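You operate a simulated robot arm through the tools that you are given. There is no shell and no other tool. Be economical: measure what you need, move in short steps, check, and stop when the job is done.

Carry out the task below with a simulated robot arm. There is one attempt and no reset: what you move stays moved.

TASK
Stand the beige roll from the top of the workbench beside the black foam sleeve. It goes on the side that lies toward x -0.7, y -0.7 (a direction in the base frame), with about 3 cm between them.

It is judged by the outcome, as a careful person would: the job done as asked, and still so three seconds after it is handed in. It fails if anything else is knocked over, pushed out of place, dropped, spilled or broken.

THE ROBOT
A 7-joint arm with a two-finger parallel gripper, fixed in place. Base frame: the origin is at the foot of the arm, x ahead of it, y to its left, z up; the work surface is at about z = 0. Lengths are in m, angles in rad, forces in N, time in s.
With the tool pointing down near the work surface it reaches from about 0.24 to 0.62 m from the base axis. Its first joint turns from -1.152 to 1.152 rad. Payload 2.6 kg.
Tool frame: the origin (TCP) lies between the finger pads and is the grasp point; the fingertips stand 0.03 m ahead of it; z points along the fingers, y is the line along which they close. The gripper opens to 0.094 m. The fingers are 0.028 m wide and 0.01 m thick; the gripper's body (0.05 by 0.096 m) begins 0.055 m behind the TCP.
Orientation is that of the tool frame in the base frame, as a unit quaternion [x, y, z, w]. With the fingers straight down and closing along the base's y, the tool's x points along the base's -x, its y along +y and its z along -z.

THE INTERFACE
- The arm moves only by the tool play_rows. Its argument "series" is a list of rows, each a list of 2 entries, a list of its own where there are three numbers: the shift along the tool's x, y, z in mm, then the turn about the tool's z in rad. In form: [[[tx, ty, tz], spin], ...]. A call has 1 to 10 rows; each row shifts and turns the commanded pose from where the row before left it, along the tool's axes as they then stand. "jaw" is the opening in per cent of the stroke, from 0 (shut) to 100 (fully open), set as the call begins (left out, the last holds). A row lasts 0.2 s, in which the tool goes at most 0.05 m and 0.15 rad; a call with a longer step from one row to the next is refused whole, and so is a gripper value outside its range. A pose out of reach is approached as far as the arm can. The call stops where the force on the tool passes 40 N (or 10 N more than at its start, if that is more) or the arm is blocked; 0.2 s more then pass. The fingers move at their own pace (about 0.072 m/s each) and stop on an object; they squeeze with about 33 N. The grip force told is the motor's: it shows also when the fingers shut on nothing. Time passes only in rows, and 0.2 s behind the last, so rows that do not move let the fingers close. It gives the time, the measured TCP pose, the force on the tool (base axes), the opening and the grip force at its end, in the units of the frame above (readings bear some noise), and new pictures: "views" is both (left out), scene, wrist or none.
- Cameras (640 x 400 px; columns grow to the right, rows downward): "scene" is fixed at [0.0372, 0.4404, 0.5566]; the picture's right is [-0.72, -0.69, 0.00], its down [-0.45, 0.47, -0.76] and it looks along [0.52, -0.55, -0.65] (base axes); focal length 316 px, centre (320, 200). "wrist" rides on the gripper at [-0.037, 0, -0.058] in the tool frame; the picture's right is [0.00, -1.00, 0.00], its down [0.97, 0.00, -0.24] and it looks along [0.24, 0.00, 0.97] (tool axes); focal length 218 px, centre (320, 200).
- pixel_to_xyz(camera, pixels): for up to 12 pixels [column, row] of the newest picture of that camera ("zoom" is the newest enlarged one), the place [x, y, z] in the base frame of the surface seen there, good to about 0.002 m. No time passes.
- enlarge(camera, box): a new picture of the part [left, top, right, bottom] of that camera's present view, enlarged. No time passes.
- sign_off(): hands the job in; it is judged then, once.

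Work in short steps. Measure before you move; look again where a grasp or a placing could have gone wrong, and mend it. You have 60 turns and 120 pictures in all, the two below and enlarged ones among them. Open the gripper and draw the arm clear of the work before you hand the job in, unless the task says otherwise; then end with one line.

The tools are called after "Request:" as a command line: name --argument value ..., lists and objects as JSON in quotes. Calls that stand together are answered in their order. play_rows: Moves the arm, as the interface text tells. Its arguments: {"type":"object","properties":{"series":{"type":"array"},"jaw":{"type":"number"},"views":{"type":"string","enum":["both","scene","wrist","none"]}},"required":["series"]} The other tools are called the same way: pixel_to_xyz (camera, pixels) gives the place of the surface under pixels of a picture; enlarge (camera, box) takes an enlarged picture of a part of a camera's view; sign_off () hands the job in.

At the start:

```text
time_s: 0.0
position: [0.4226, 0.0609, 0.201]
tcp_rot: [-0.001, 1.0, 0.0, 0.0]
force: [0.0, 0.3, -0.7]
grip_width: 0.0937
finger_force: 0.0
```

scene: 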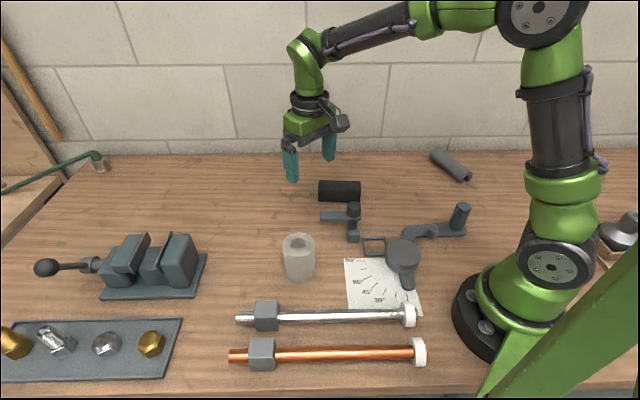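
wrist: 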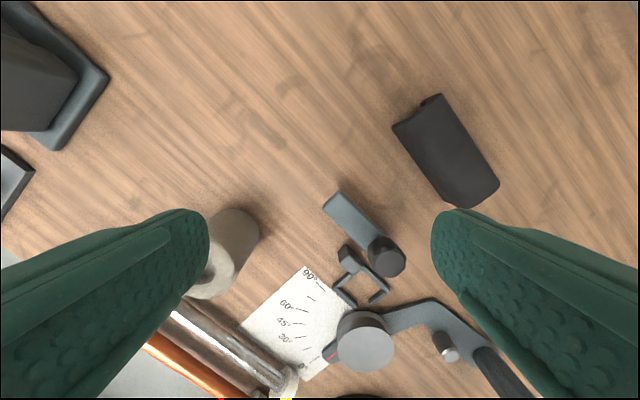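

The beige roll seems to stand near scene (299,257), and the black sleeve near (340,191). I'll enlarge and measure both.

Request:
enlarge --camera "scene" --box '[260, 140, 500, 290]'

Request:
pixel_to_xyz --camera "scene" --pixels '[[299, 238], [285, 241], [314, 241], [299, 250], [299, 278], [320, 183], [360, 183], [320, 200], [359, 201], [340, 183], [450, 165], [340, 215]]'

Request:
pixel_to_xyz --camera "wrist" --pixels '[[395, 126], [437, 97], [497, 182], [470, 206], [445, 150], [238, 212], [256, 240], [215, 295], [385, 256], [328, 205]]'

```text
2.67 times, centred on (380, 215) of scene
```

zoom: 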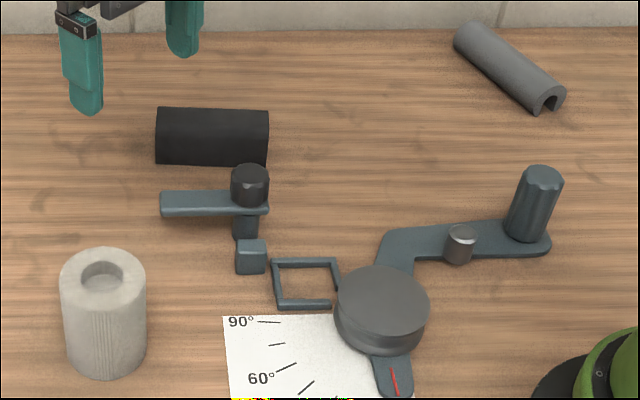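

```text
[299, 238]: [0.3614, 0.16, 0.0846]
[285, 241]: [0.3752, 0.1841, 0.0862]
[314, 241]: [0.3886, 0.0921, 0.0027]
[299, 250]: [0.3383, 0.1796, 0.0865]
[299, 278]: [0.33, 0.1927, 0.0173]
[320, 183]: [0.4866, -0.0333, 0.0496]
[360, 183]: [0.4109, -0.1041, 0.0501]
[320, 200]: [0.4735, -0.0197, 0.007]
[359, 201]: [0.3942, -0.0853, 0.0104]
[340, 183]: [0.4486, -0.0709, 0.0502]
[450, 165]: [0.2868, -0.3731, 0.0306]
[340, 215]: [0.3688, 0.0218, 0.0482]
```

```text
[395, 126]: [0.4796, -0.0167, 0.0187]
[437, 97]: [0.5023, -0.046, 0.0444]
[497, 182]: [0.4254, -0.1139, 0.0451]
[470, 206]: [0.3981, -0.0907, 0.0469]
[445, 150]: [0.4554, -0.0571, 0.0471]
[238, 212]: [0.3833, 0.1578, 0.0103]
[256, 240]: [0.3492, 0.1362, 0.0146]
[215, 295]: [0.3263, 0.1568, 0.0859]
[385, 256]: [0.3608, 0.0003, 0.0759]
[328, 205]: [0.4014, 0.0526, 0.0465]
```

The black sleeve lies along (-0.7,-0.7), with its end near (0.41,-0.10). Next I'll measure the roll's top rim and foot, the sleeve's end, and the lever near the target.

Request:
pixel_to_xyz --camera "zoom" --pixels '[[64, 268], [142, 268], [103, 252], [103, 290], [66, 340], [143, 340], [104, 370], [267, 113], [267, 135], [266, 158], [540, 172], [525, 235]]'

Request:
pixel_to_xyz --camera "zoom" --pixels '[[400, 232], [460, 230], [380, 285], [323, 172], [249, 170], [335, 262], [268, 212], [550, 105], [270, 150]]'

Request:
enlarge --camera "wrist" --box '[160, 180, 320, 280]'

```text
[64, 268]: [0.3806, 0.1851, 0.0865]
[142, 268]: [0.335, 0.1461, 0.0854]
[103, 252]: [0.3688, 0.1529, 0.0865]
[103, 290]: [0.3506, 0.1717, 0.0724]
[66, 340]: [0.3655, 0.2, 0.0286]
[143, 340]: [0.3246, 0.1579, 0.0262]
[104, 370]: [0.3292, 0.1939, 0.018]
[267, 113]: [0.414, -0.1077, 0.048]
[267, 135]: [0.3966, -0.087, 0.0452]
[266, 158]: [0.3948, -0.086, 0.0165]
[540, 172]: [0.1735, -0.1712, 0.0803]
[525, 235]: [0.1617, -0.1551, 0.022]
```

```text
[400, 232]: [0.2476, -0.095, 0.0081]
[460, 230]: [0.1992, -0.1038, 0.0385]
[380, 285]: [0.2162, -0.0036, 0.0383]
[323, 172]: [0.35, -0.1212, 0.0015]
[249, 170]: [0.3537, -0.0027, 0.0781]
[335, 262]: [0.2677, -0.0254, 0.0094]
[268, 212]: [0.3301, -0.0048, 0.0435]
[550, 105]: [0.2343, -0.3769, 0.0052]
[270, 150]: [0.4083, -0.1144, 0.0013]
```

```text
4.00 times, centred on (240, 230) of wrist
```

zoom: 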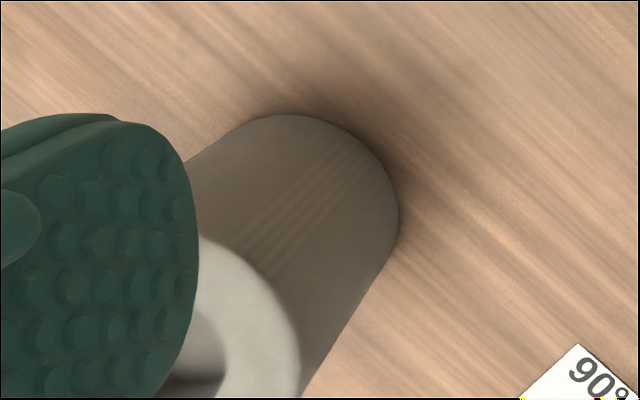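

Roll centre is about (0.35,0.17), diameter about 6 cm, height 8.6 cm. Before choosing the grip direction, I'll check the rod beside it.

Request:
pixel_to_xyz --camera "scene" --pixels '[[300, 312], [267, 303], [267, 325], [240, 317], [340, 313], [190, 245], [200, 265], [299, 233], [299, 282], [284, 255], [315, 255]]'

Request:
play_rows --series '[[[20, 30, 0], -0.1], [[20, 30, 0], -0.1], [[25, 25, 0], 0], [[5, 10, 0], 0]]' --jaw 100

```text
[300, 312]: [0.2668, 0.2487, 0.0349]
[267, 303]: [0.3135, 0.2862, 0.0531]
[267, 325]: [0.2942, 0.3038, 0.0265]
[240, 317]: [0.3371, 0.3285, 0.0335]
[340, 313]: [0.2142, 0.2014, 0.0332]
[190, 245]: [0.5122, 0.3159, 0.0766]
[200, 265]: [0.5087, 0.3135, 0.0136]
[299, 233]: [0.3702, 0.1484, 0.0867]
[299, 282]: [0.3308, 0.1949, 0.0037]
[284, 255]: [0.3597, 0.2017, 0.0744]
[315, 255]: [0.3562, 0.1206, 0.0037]
```

```text
time_s: 1.0
position: [0.3434, 0.1482, 0.1995]
tcp_rot: [-0.1, 0.995, 0.0, 0.0]
force: [-0.2, -1.3, 0.9]
grip_width: 0.0939
finger_force: 0.0
```

scene: 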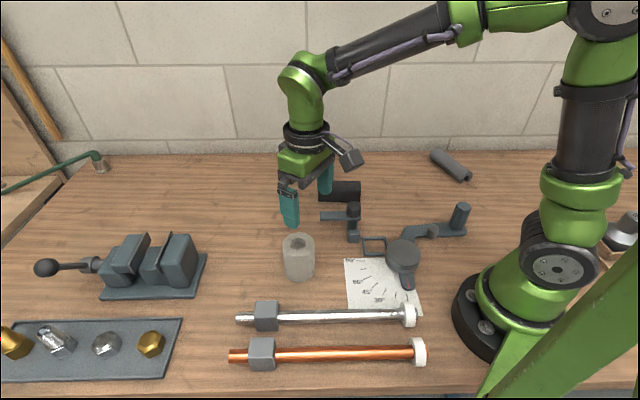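
wrist: 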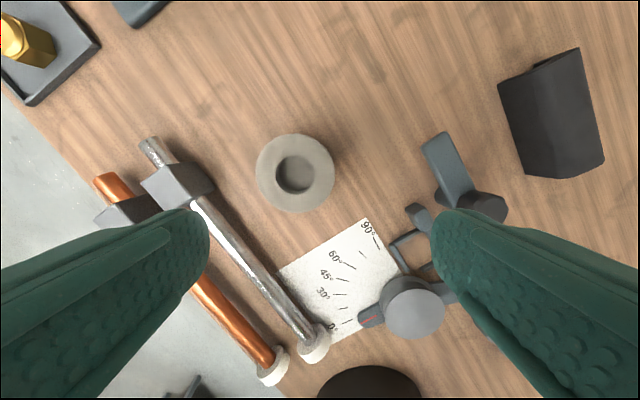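

The wrist view shows the roll's top rim clearly, at columns 256–335 and rows 134–212. The rod is well clear, so I'll measure the rim.

Request:
pixel_to_xyz --camera "wrist" --pixels '[[260, 172], [331, 172], [295, 138], [295, 208], [270, 148], [320, 198], [320, 148], [270, 196]]'

Request:
pixel_to_xyz --camera "wrist" --pixels '[[525, 173], [602, 163], [500, 87], [578, 50], [562, 178], [550, 110], [572, 165], [590, 110]]'

```text
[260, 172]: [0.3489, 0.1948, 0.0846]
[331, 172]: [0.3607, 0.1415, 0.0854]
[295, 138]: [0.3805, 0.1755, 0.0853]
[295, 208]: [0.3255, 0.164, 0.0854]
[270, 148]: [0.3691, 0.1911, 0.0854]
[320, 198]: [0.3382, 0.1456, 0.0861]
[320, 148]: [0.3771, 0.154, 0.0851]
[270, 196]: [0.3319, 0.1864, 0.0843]
```

```text
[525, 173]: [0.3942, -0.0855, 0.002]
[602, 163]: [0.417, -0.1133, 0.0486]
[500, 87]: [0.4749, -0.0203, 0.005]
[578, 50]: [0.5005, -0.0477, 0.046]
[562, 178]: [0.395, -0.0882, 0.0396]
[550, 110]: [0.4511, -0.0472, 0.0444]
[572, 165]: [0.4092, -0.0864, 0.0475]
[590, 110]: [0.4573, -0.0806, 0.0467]
```

Roll centre is (0.354,0.168) with radius about 0.03. The black sleeve's centre is (0.447,-0.067) and its axis lies at about 39°, so the target for the roll's centre is (0.367,-0.147). I'll turn the tool to close across that direction and centre it over the roll.

Request:
play_rows --series '[[[0, 0, 0], -0.146], [[0, 0, 0], -0.146], [[0, 0, 0], -0.146], [[0, 0, 0], -0.147], [[-21.5, 6.5, 0], 0], [[0, 0, 30], 0], [[0, 0, 0], 0]]'

```text
time_s: 2.6
position: [0.3549, 0.1684, 0.1701]
tcp_rot: [-0.382, 0.924, 0.0, 0.0]
force: [-1.1, -1.3, 0.5]
grip_width: 0.094
finger_force: 0.0
```

scene: 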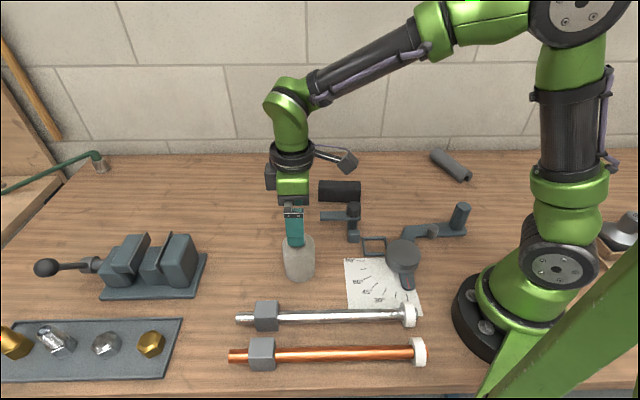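
wrist: 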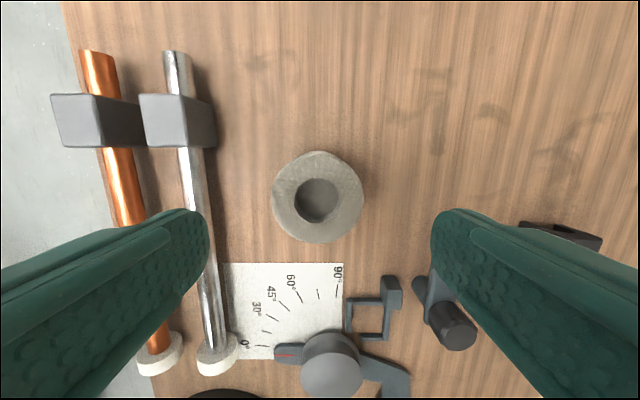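

The roll is centred between the fingers (column 317). Descending to z≈0.055.

Request:
play_rows --series '[[[0, 1, 30], 0], [[0, 0, 30], 0], [[0, 0, 30], 0], [[0, 0, 25], 0], [[0, 0, 0], 0]]'

Request:
play_rows --series '[[[0, 0, 0], 0], [[0, 0, 0], 0], [[0, 0, 0], 0], [[0, 0, 0], 0]]' --jaw 0

```text
time_s: 3.8
position: [0.3543, 0.1675, 0.0547]
tcp_rot: [-0.382, 0.924, 0.0, 0.0]
force: [0.0, 0.2, 0.2]
grip_width: 0.094
finger_force: 0.1
```

scene: 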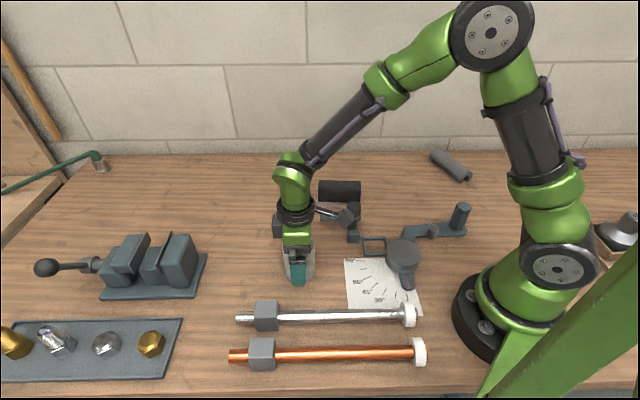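
wrist: 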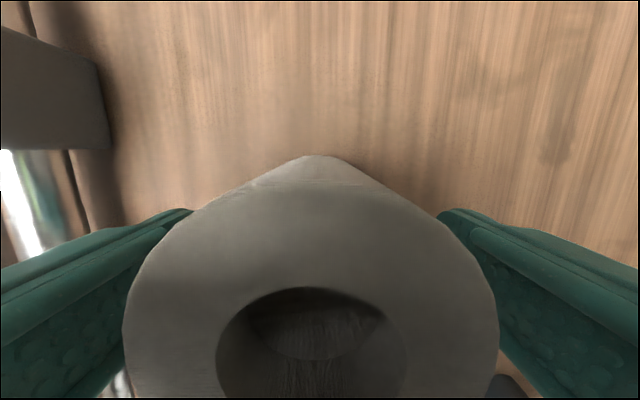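

```text
time_s: 4.8
position: [0.3544, 0.1677, 0.0564]
tcp_rot: [-0.382, 0.924, 0.0, 0.0]
force: [1.1, -1.3, -0.3]
grip_width: 0.0639
finger_force: 32.7
```

scene: 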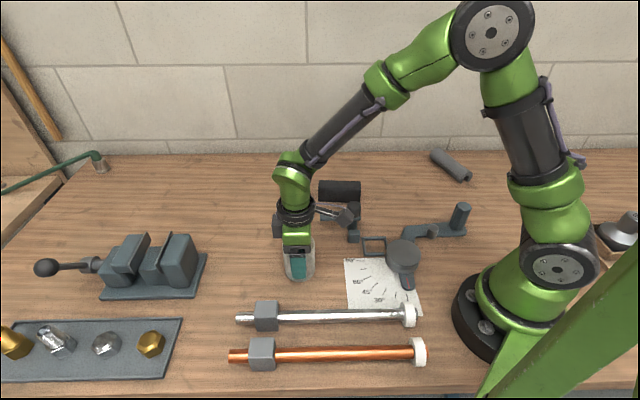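
wrist: 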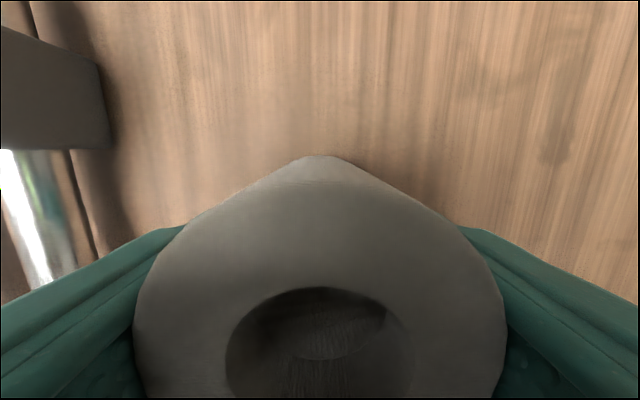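

Gripped at 64 mm. Lifting slowly to check that it comes up whole and holds.

Request:
play_rows --series '[[[0, 0, -5], 0], [[0, 0, -10], 0], [[0, 0, -25], 0], [[0, 0, -30], 0], [[0, 0, -30], 0], [[0, 0, -25], 0], [[0, 0, 0], 0]]'

```text
time_s: 6.4
position: [0.3522, 0.1673, 0.1807]
tcp_rot: [-0.382, 0.924, 0.0, 0.0]
force: [-0.3, -0.1, -0.5]
grip_width: 0.0636
finger_force: 32.5
```

scene: 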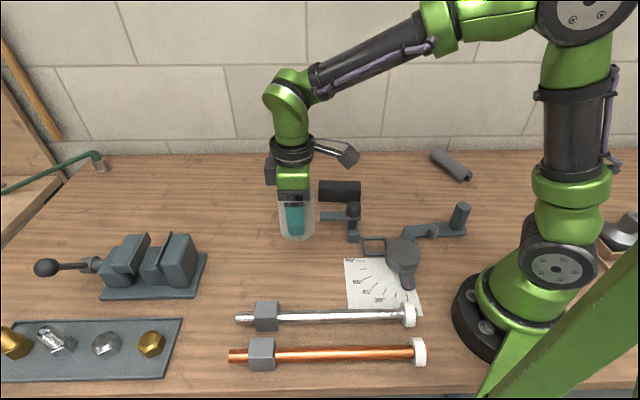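
wrist: 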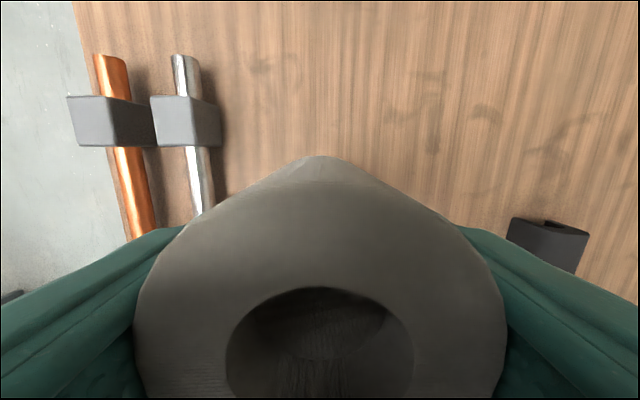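

The roll is held upright with its bottom at about 0.125, which clears the 0.078 m knob. I'll carry it across to above the target.

Request:
play_rows --series '[[[11, -12, 0], 0], [[21, -23, 0], 0], [[25, -27, 0], 0], [[27, -29, 0], 0], [[27, -29, 0], 0], [[27, -29, 0], 0], [[27, -29, 0], 0], [[25, -27, 0], 0], [[17, -18, 0], 0], [[8, -8, 0], 0]]' --views "none"

Request:
play_rows --series '[[[0, 0, 0], 0], [[0, 0, 0], 0]]'

```text
time_s: 8.6
position: [0.3649, -0.1491, 0.1805]
tcp_rot: [-0.383, 0.924, 0.0, 0.001]
force: [0.3, -0.1, -1.1]
grip_width: 0.0641
finger_force: 33.3
```

```text
time_s: 9.2
position: [0.3641, -0.1467, 0.1794]
tcp_rot: [-0.383, 0.924, 0.0, 0.0]
force: [-1.1, 0.3, -1.3]
grip_width: 0.0641
finger_force: 32.6
```

scene: 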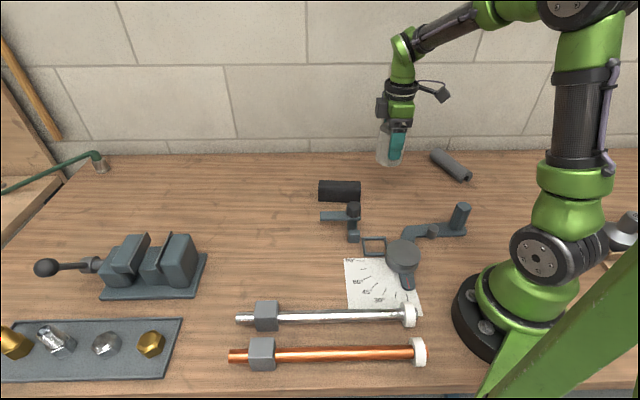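
wrist: 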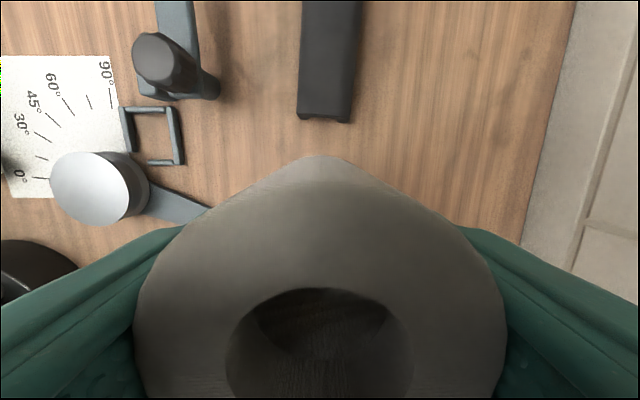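

The roll now hangs over the target. I'll measure the sleeve's near end again in the wrist view (bottom edge rows 113–122) along with the roll's rim.

Request:
pixel_to_xyz --camera "wrist" --pixels '[[298, 112], [350, 116], [324, 112], [300, 20], [360, 20], [320, 160], [322, 126], [145, 350], [500, 350], [320, 270]]'

```text
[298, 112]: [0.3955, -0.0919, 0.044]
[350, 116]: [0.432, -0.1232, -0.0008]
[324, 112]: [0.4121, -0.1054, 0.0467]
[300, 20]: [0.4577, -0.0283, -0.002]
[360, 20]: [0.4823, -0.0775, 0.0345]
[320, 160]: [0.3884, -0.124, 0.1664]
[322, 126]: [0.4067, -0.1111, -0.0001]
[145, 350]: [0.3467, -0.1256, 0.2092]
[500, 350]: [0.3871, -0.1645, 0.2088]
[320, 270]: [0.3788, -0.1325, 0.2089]
```

The gap along the axis is about 2.8 cm and alignment is within a few mm. I'll make a small correction and lower the roll.

Request:
play_rows --series '[[[1.5, -1.5, 10], 0], [[0, 0, 25], 0], [[0, 0, 30], 0], [[0, 0, 30], 0], [[0, 0, 18], 0], [[0, 0, 7], 0], [[0, 0, 3], 0], [[0, 0, 0], 0]]'

```text
time_s: 11.0
position: [0.3644, -0.1491, 0.058]
tcp_rot: [-0.383, 0.924, -0.001, 0.0]
force: [-0.4, 0.7, -0.6]
grip_width: 0.0639
finger_force: 32.9
```

scene: 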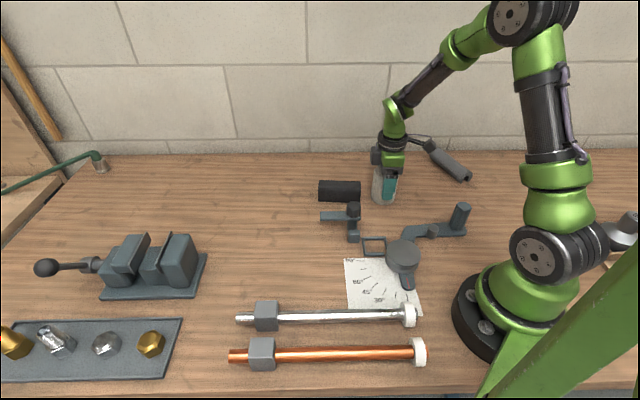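
wrist: 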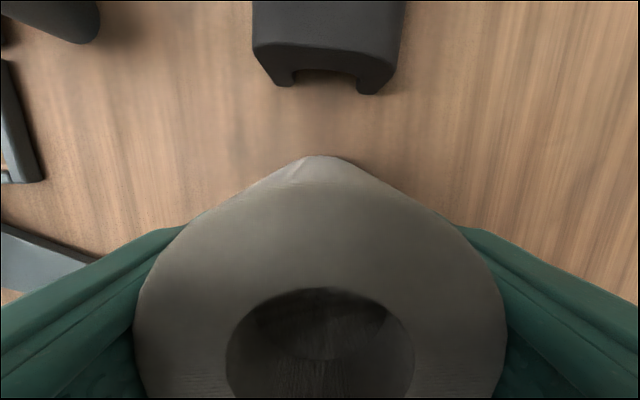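

Nearly down. I'll check the gap at table level, then ease down until there's contact.

Request:
pixel_to_xyz --camera "wrist" --pixels '[[320, 158], [320, 150], [285, 84], [370, 91], [325, 72], [325, 60], [320, 165]]'

Request:
play_rows --series '[[[0, 0, 1], 0], [[0, 0, 1], 0], [[0, 0, 0], 0]]' --views "none"

```text
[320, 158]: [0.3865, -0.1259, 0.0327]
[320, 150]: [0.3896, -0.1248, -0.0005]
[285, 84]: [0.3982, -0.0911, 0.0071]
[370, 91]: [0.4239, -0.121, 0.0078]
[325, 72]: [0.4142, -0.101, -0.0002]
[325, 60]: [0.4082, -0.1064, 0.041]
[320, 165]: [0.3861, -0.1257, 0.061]
```

```text
time_s: 11.8
position: [0.3645, -0.1484, 0.0561]
tcp_rot: [-0.383, 0.924, 0.0, 0.0]
force: [-1.2, 0.3, 2.6]
grip_width: 0.0637
finger_force: 32.9
```

Roll front is at s=0.184 and the sleeve end at about 0.2145, so the gap is about 3 cm. Contact may be starting (2.6 N), so I'll go down slightly more.

Request:
play_rows --series '[[[0, 0, 0.7], 0], [[0, 0, 0], 0]]' --views "none"

```text
time_s: 12.4
position: [0.365, -0.1491, 0.0557]
tcp_rot: [-0.382, 0.924, -0.001, 0.002]
force: [-5.7, 3.2, 18.0]
grip_width: 0.0639
finger_force: 33.1
```

That's firm contact at 18 N. I'll ease back slightly and release.

Request:
play_rows --series '[[[0, 0, -0.6], 0], [[0, 0, 0], 0]]' --views "none"

Request:
play_rows --series '[[[0, 0, 0], 0], [[0, 0, 0], 0], [[0, 0, 0], 0], [[0, 0, 0], 0]]' --jaw 100

```text
time_s: 13.0
position: [0.3659, -0.1493, 0.0558]
tcp_rot: [-0.383, 0.924, -0.001, 0.002]
force: [-0.1, 1.9, 12.1]
grip_width: 0.0639
finger_force: 32.6
```

```text
time_s: 14.0
position: [0.3649, -0.1483, 0.0555]
tcp_rot: [-0.383, 0.924, -0.001, 0.0]
force: [-0.4, 0.0, 0.1]
grip_width: 0.0939
finger_force: 0.1
```

scene: 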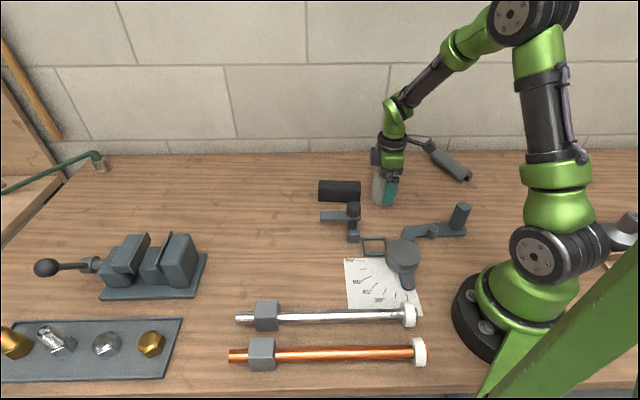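
wrist: 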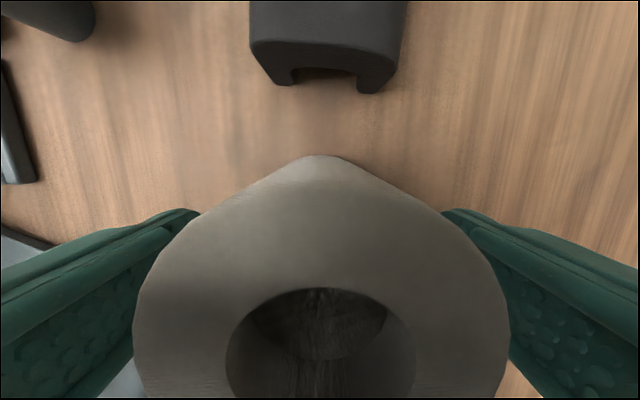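

The fingers are free of the roll. Next I raise the arm straight up and move it aside.

Request:
play_rows --series '[[[0, 0, -15], 0], [[0, 0, -30], 0], [[0, 0, -35], 0], [[0, 0, -35], 0], [[0, 0, -25], 0], [[-20, 20, 0], 0], [[-25, 25, 0], 0], [[-25, 25, 0], 0], [[0, 25, 0], 0], [[0, 0, 0], 0]]'

```text
time_s: 16.2
position: [0.3474, -0.0315, 0.196]
tcp_rot: [-0.383, 0.924, 0.0, 0.0]
force: [-0.5, -0.8, -0.2]
grip_width: 0.0939
finger_force: 0.0
```

scene: 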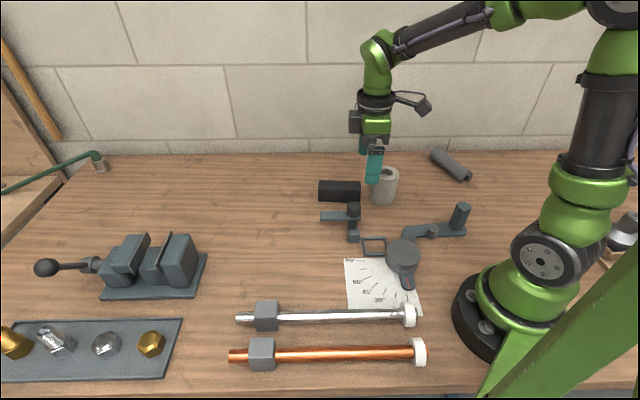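
wrist: 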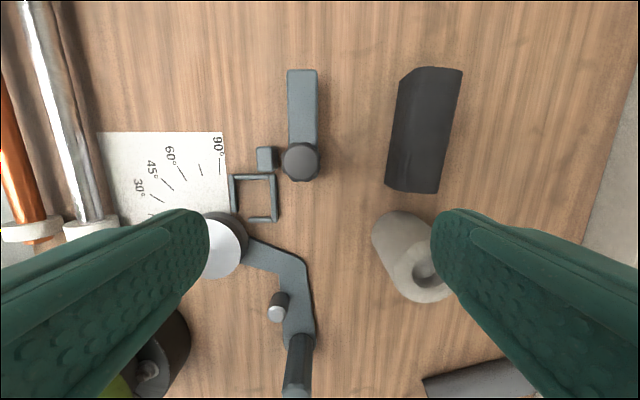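

The roll stands by itself. One last gap check in the wrist view, between the sleeve end (row ~190) and the roll foot (row ~212).

Request:
pixel_to_xyz --camera "wrist" --pixels '[[398, 208], [398, 214], [390, 188], [435, 191], [412, 188], [375, 235], [420, 222]]'

Request:
enlarge --camera "scene" --box '[300, 130, 460, 230]'

```text
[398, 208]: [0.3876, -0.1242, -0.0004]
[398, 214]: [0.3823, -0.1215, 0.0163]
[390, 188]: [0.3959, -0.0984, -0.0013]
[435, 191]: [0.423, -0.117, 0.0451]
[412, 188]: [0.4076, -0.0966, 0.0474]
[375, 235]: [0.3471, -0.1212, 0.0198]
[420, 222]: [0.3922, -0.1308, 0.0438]
```

```text
4.00 times, centred on (380, 180) of scene
```

zoom: 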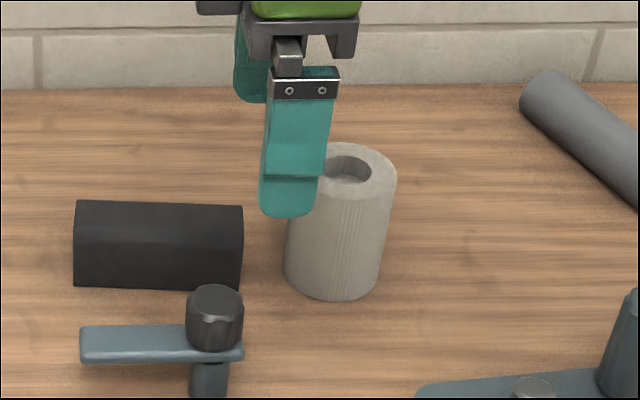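

The roll is upright with a gap of about 2.8–3 cm. I'll draw the arm further clear.

Request:
play_rows --series '[[[0, 20, -20], 0], [[0, 30, -20], 0], [[0, 30, -20], 0], [[0, 30, 0], 0], [[0, 0, 0], 0]]' --views "scene"

```text
time_s: 17.4
position: [0.2687, 0.0442, 0.256]
tcp_rot: [-0.383, 0.924, 0.001, 0.0]
force: [1.1, -0.1, -1.1]
grip_width: 0.0936
finger_force: 0.0
```

scene: 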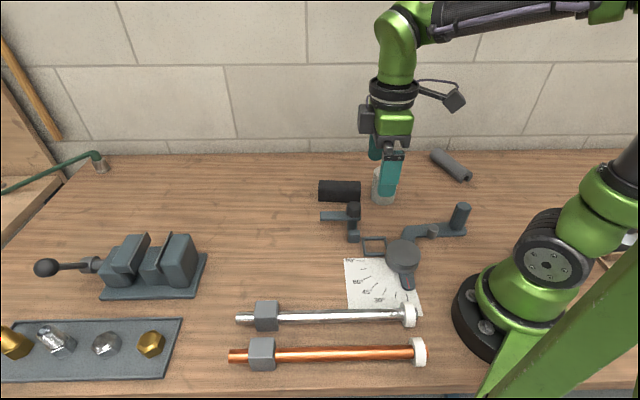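

The arm is clear, the roll is standing, and nothing else has moved. Handing in.

Request:
sign_off

```text
The job is handed in.
```

The beige roll now stands upright about 3 cm from the end of the black foam sleeve, on the side toward x -0.7, y -0.7; nothing else was moved, and the job is handed in.
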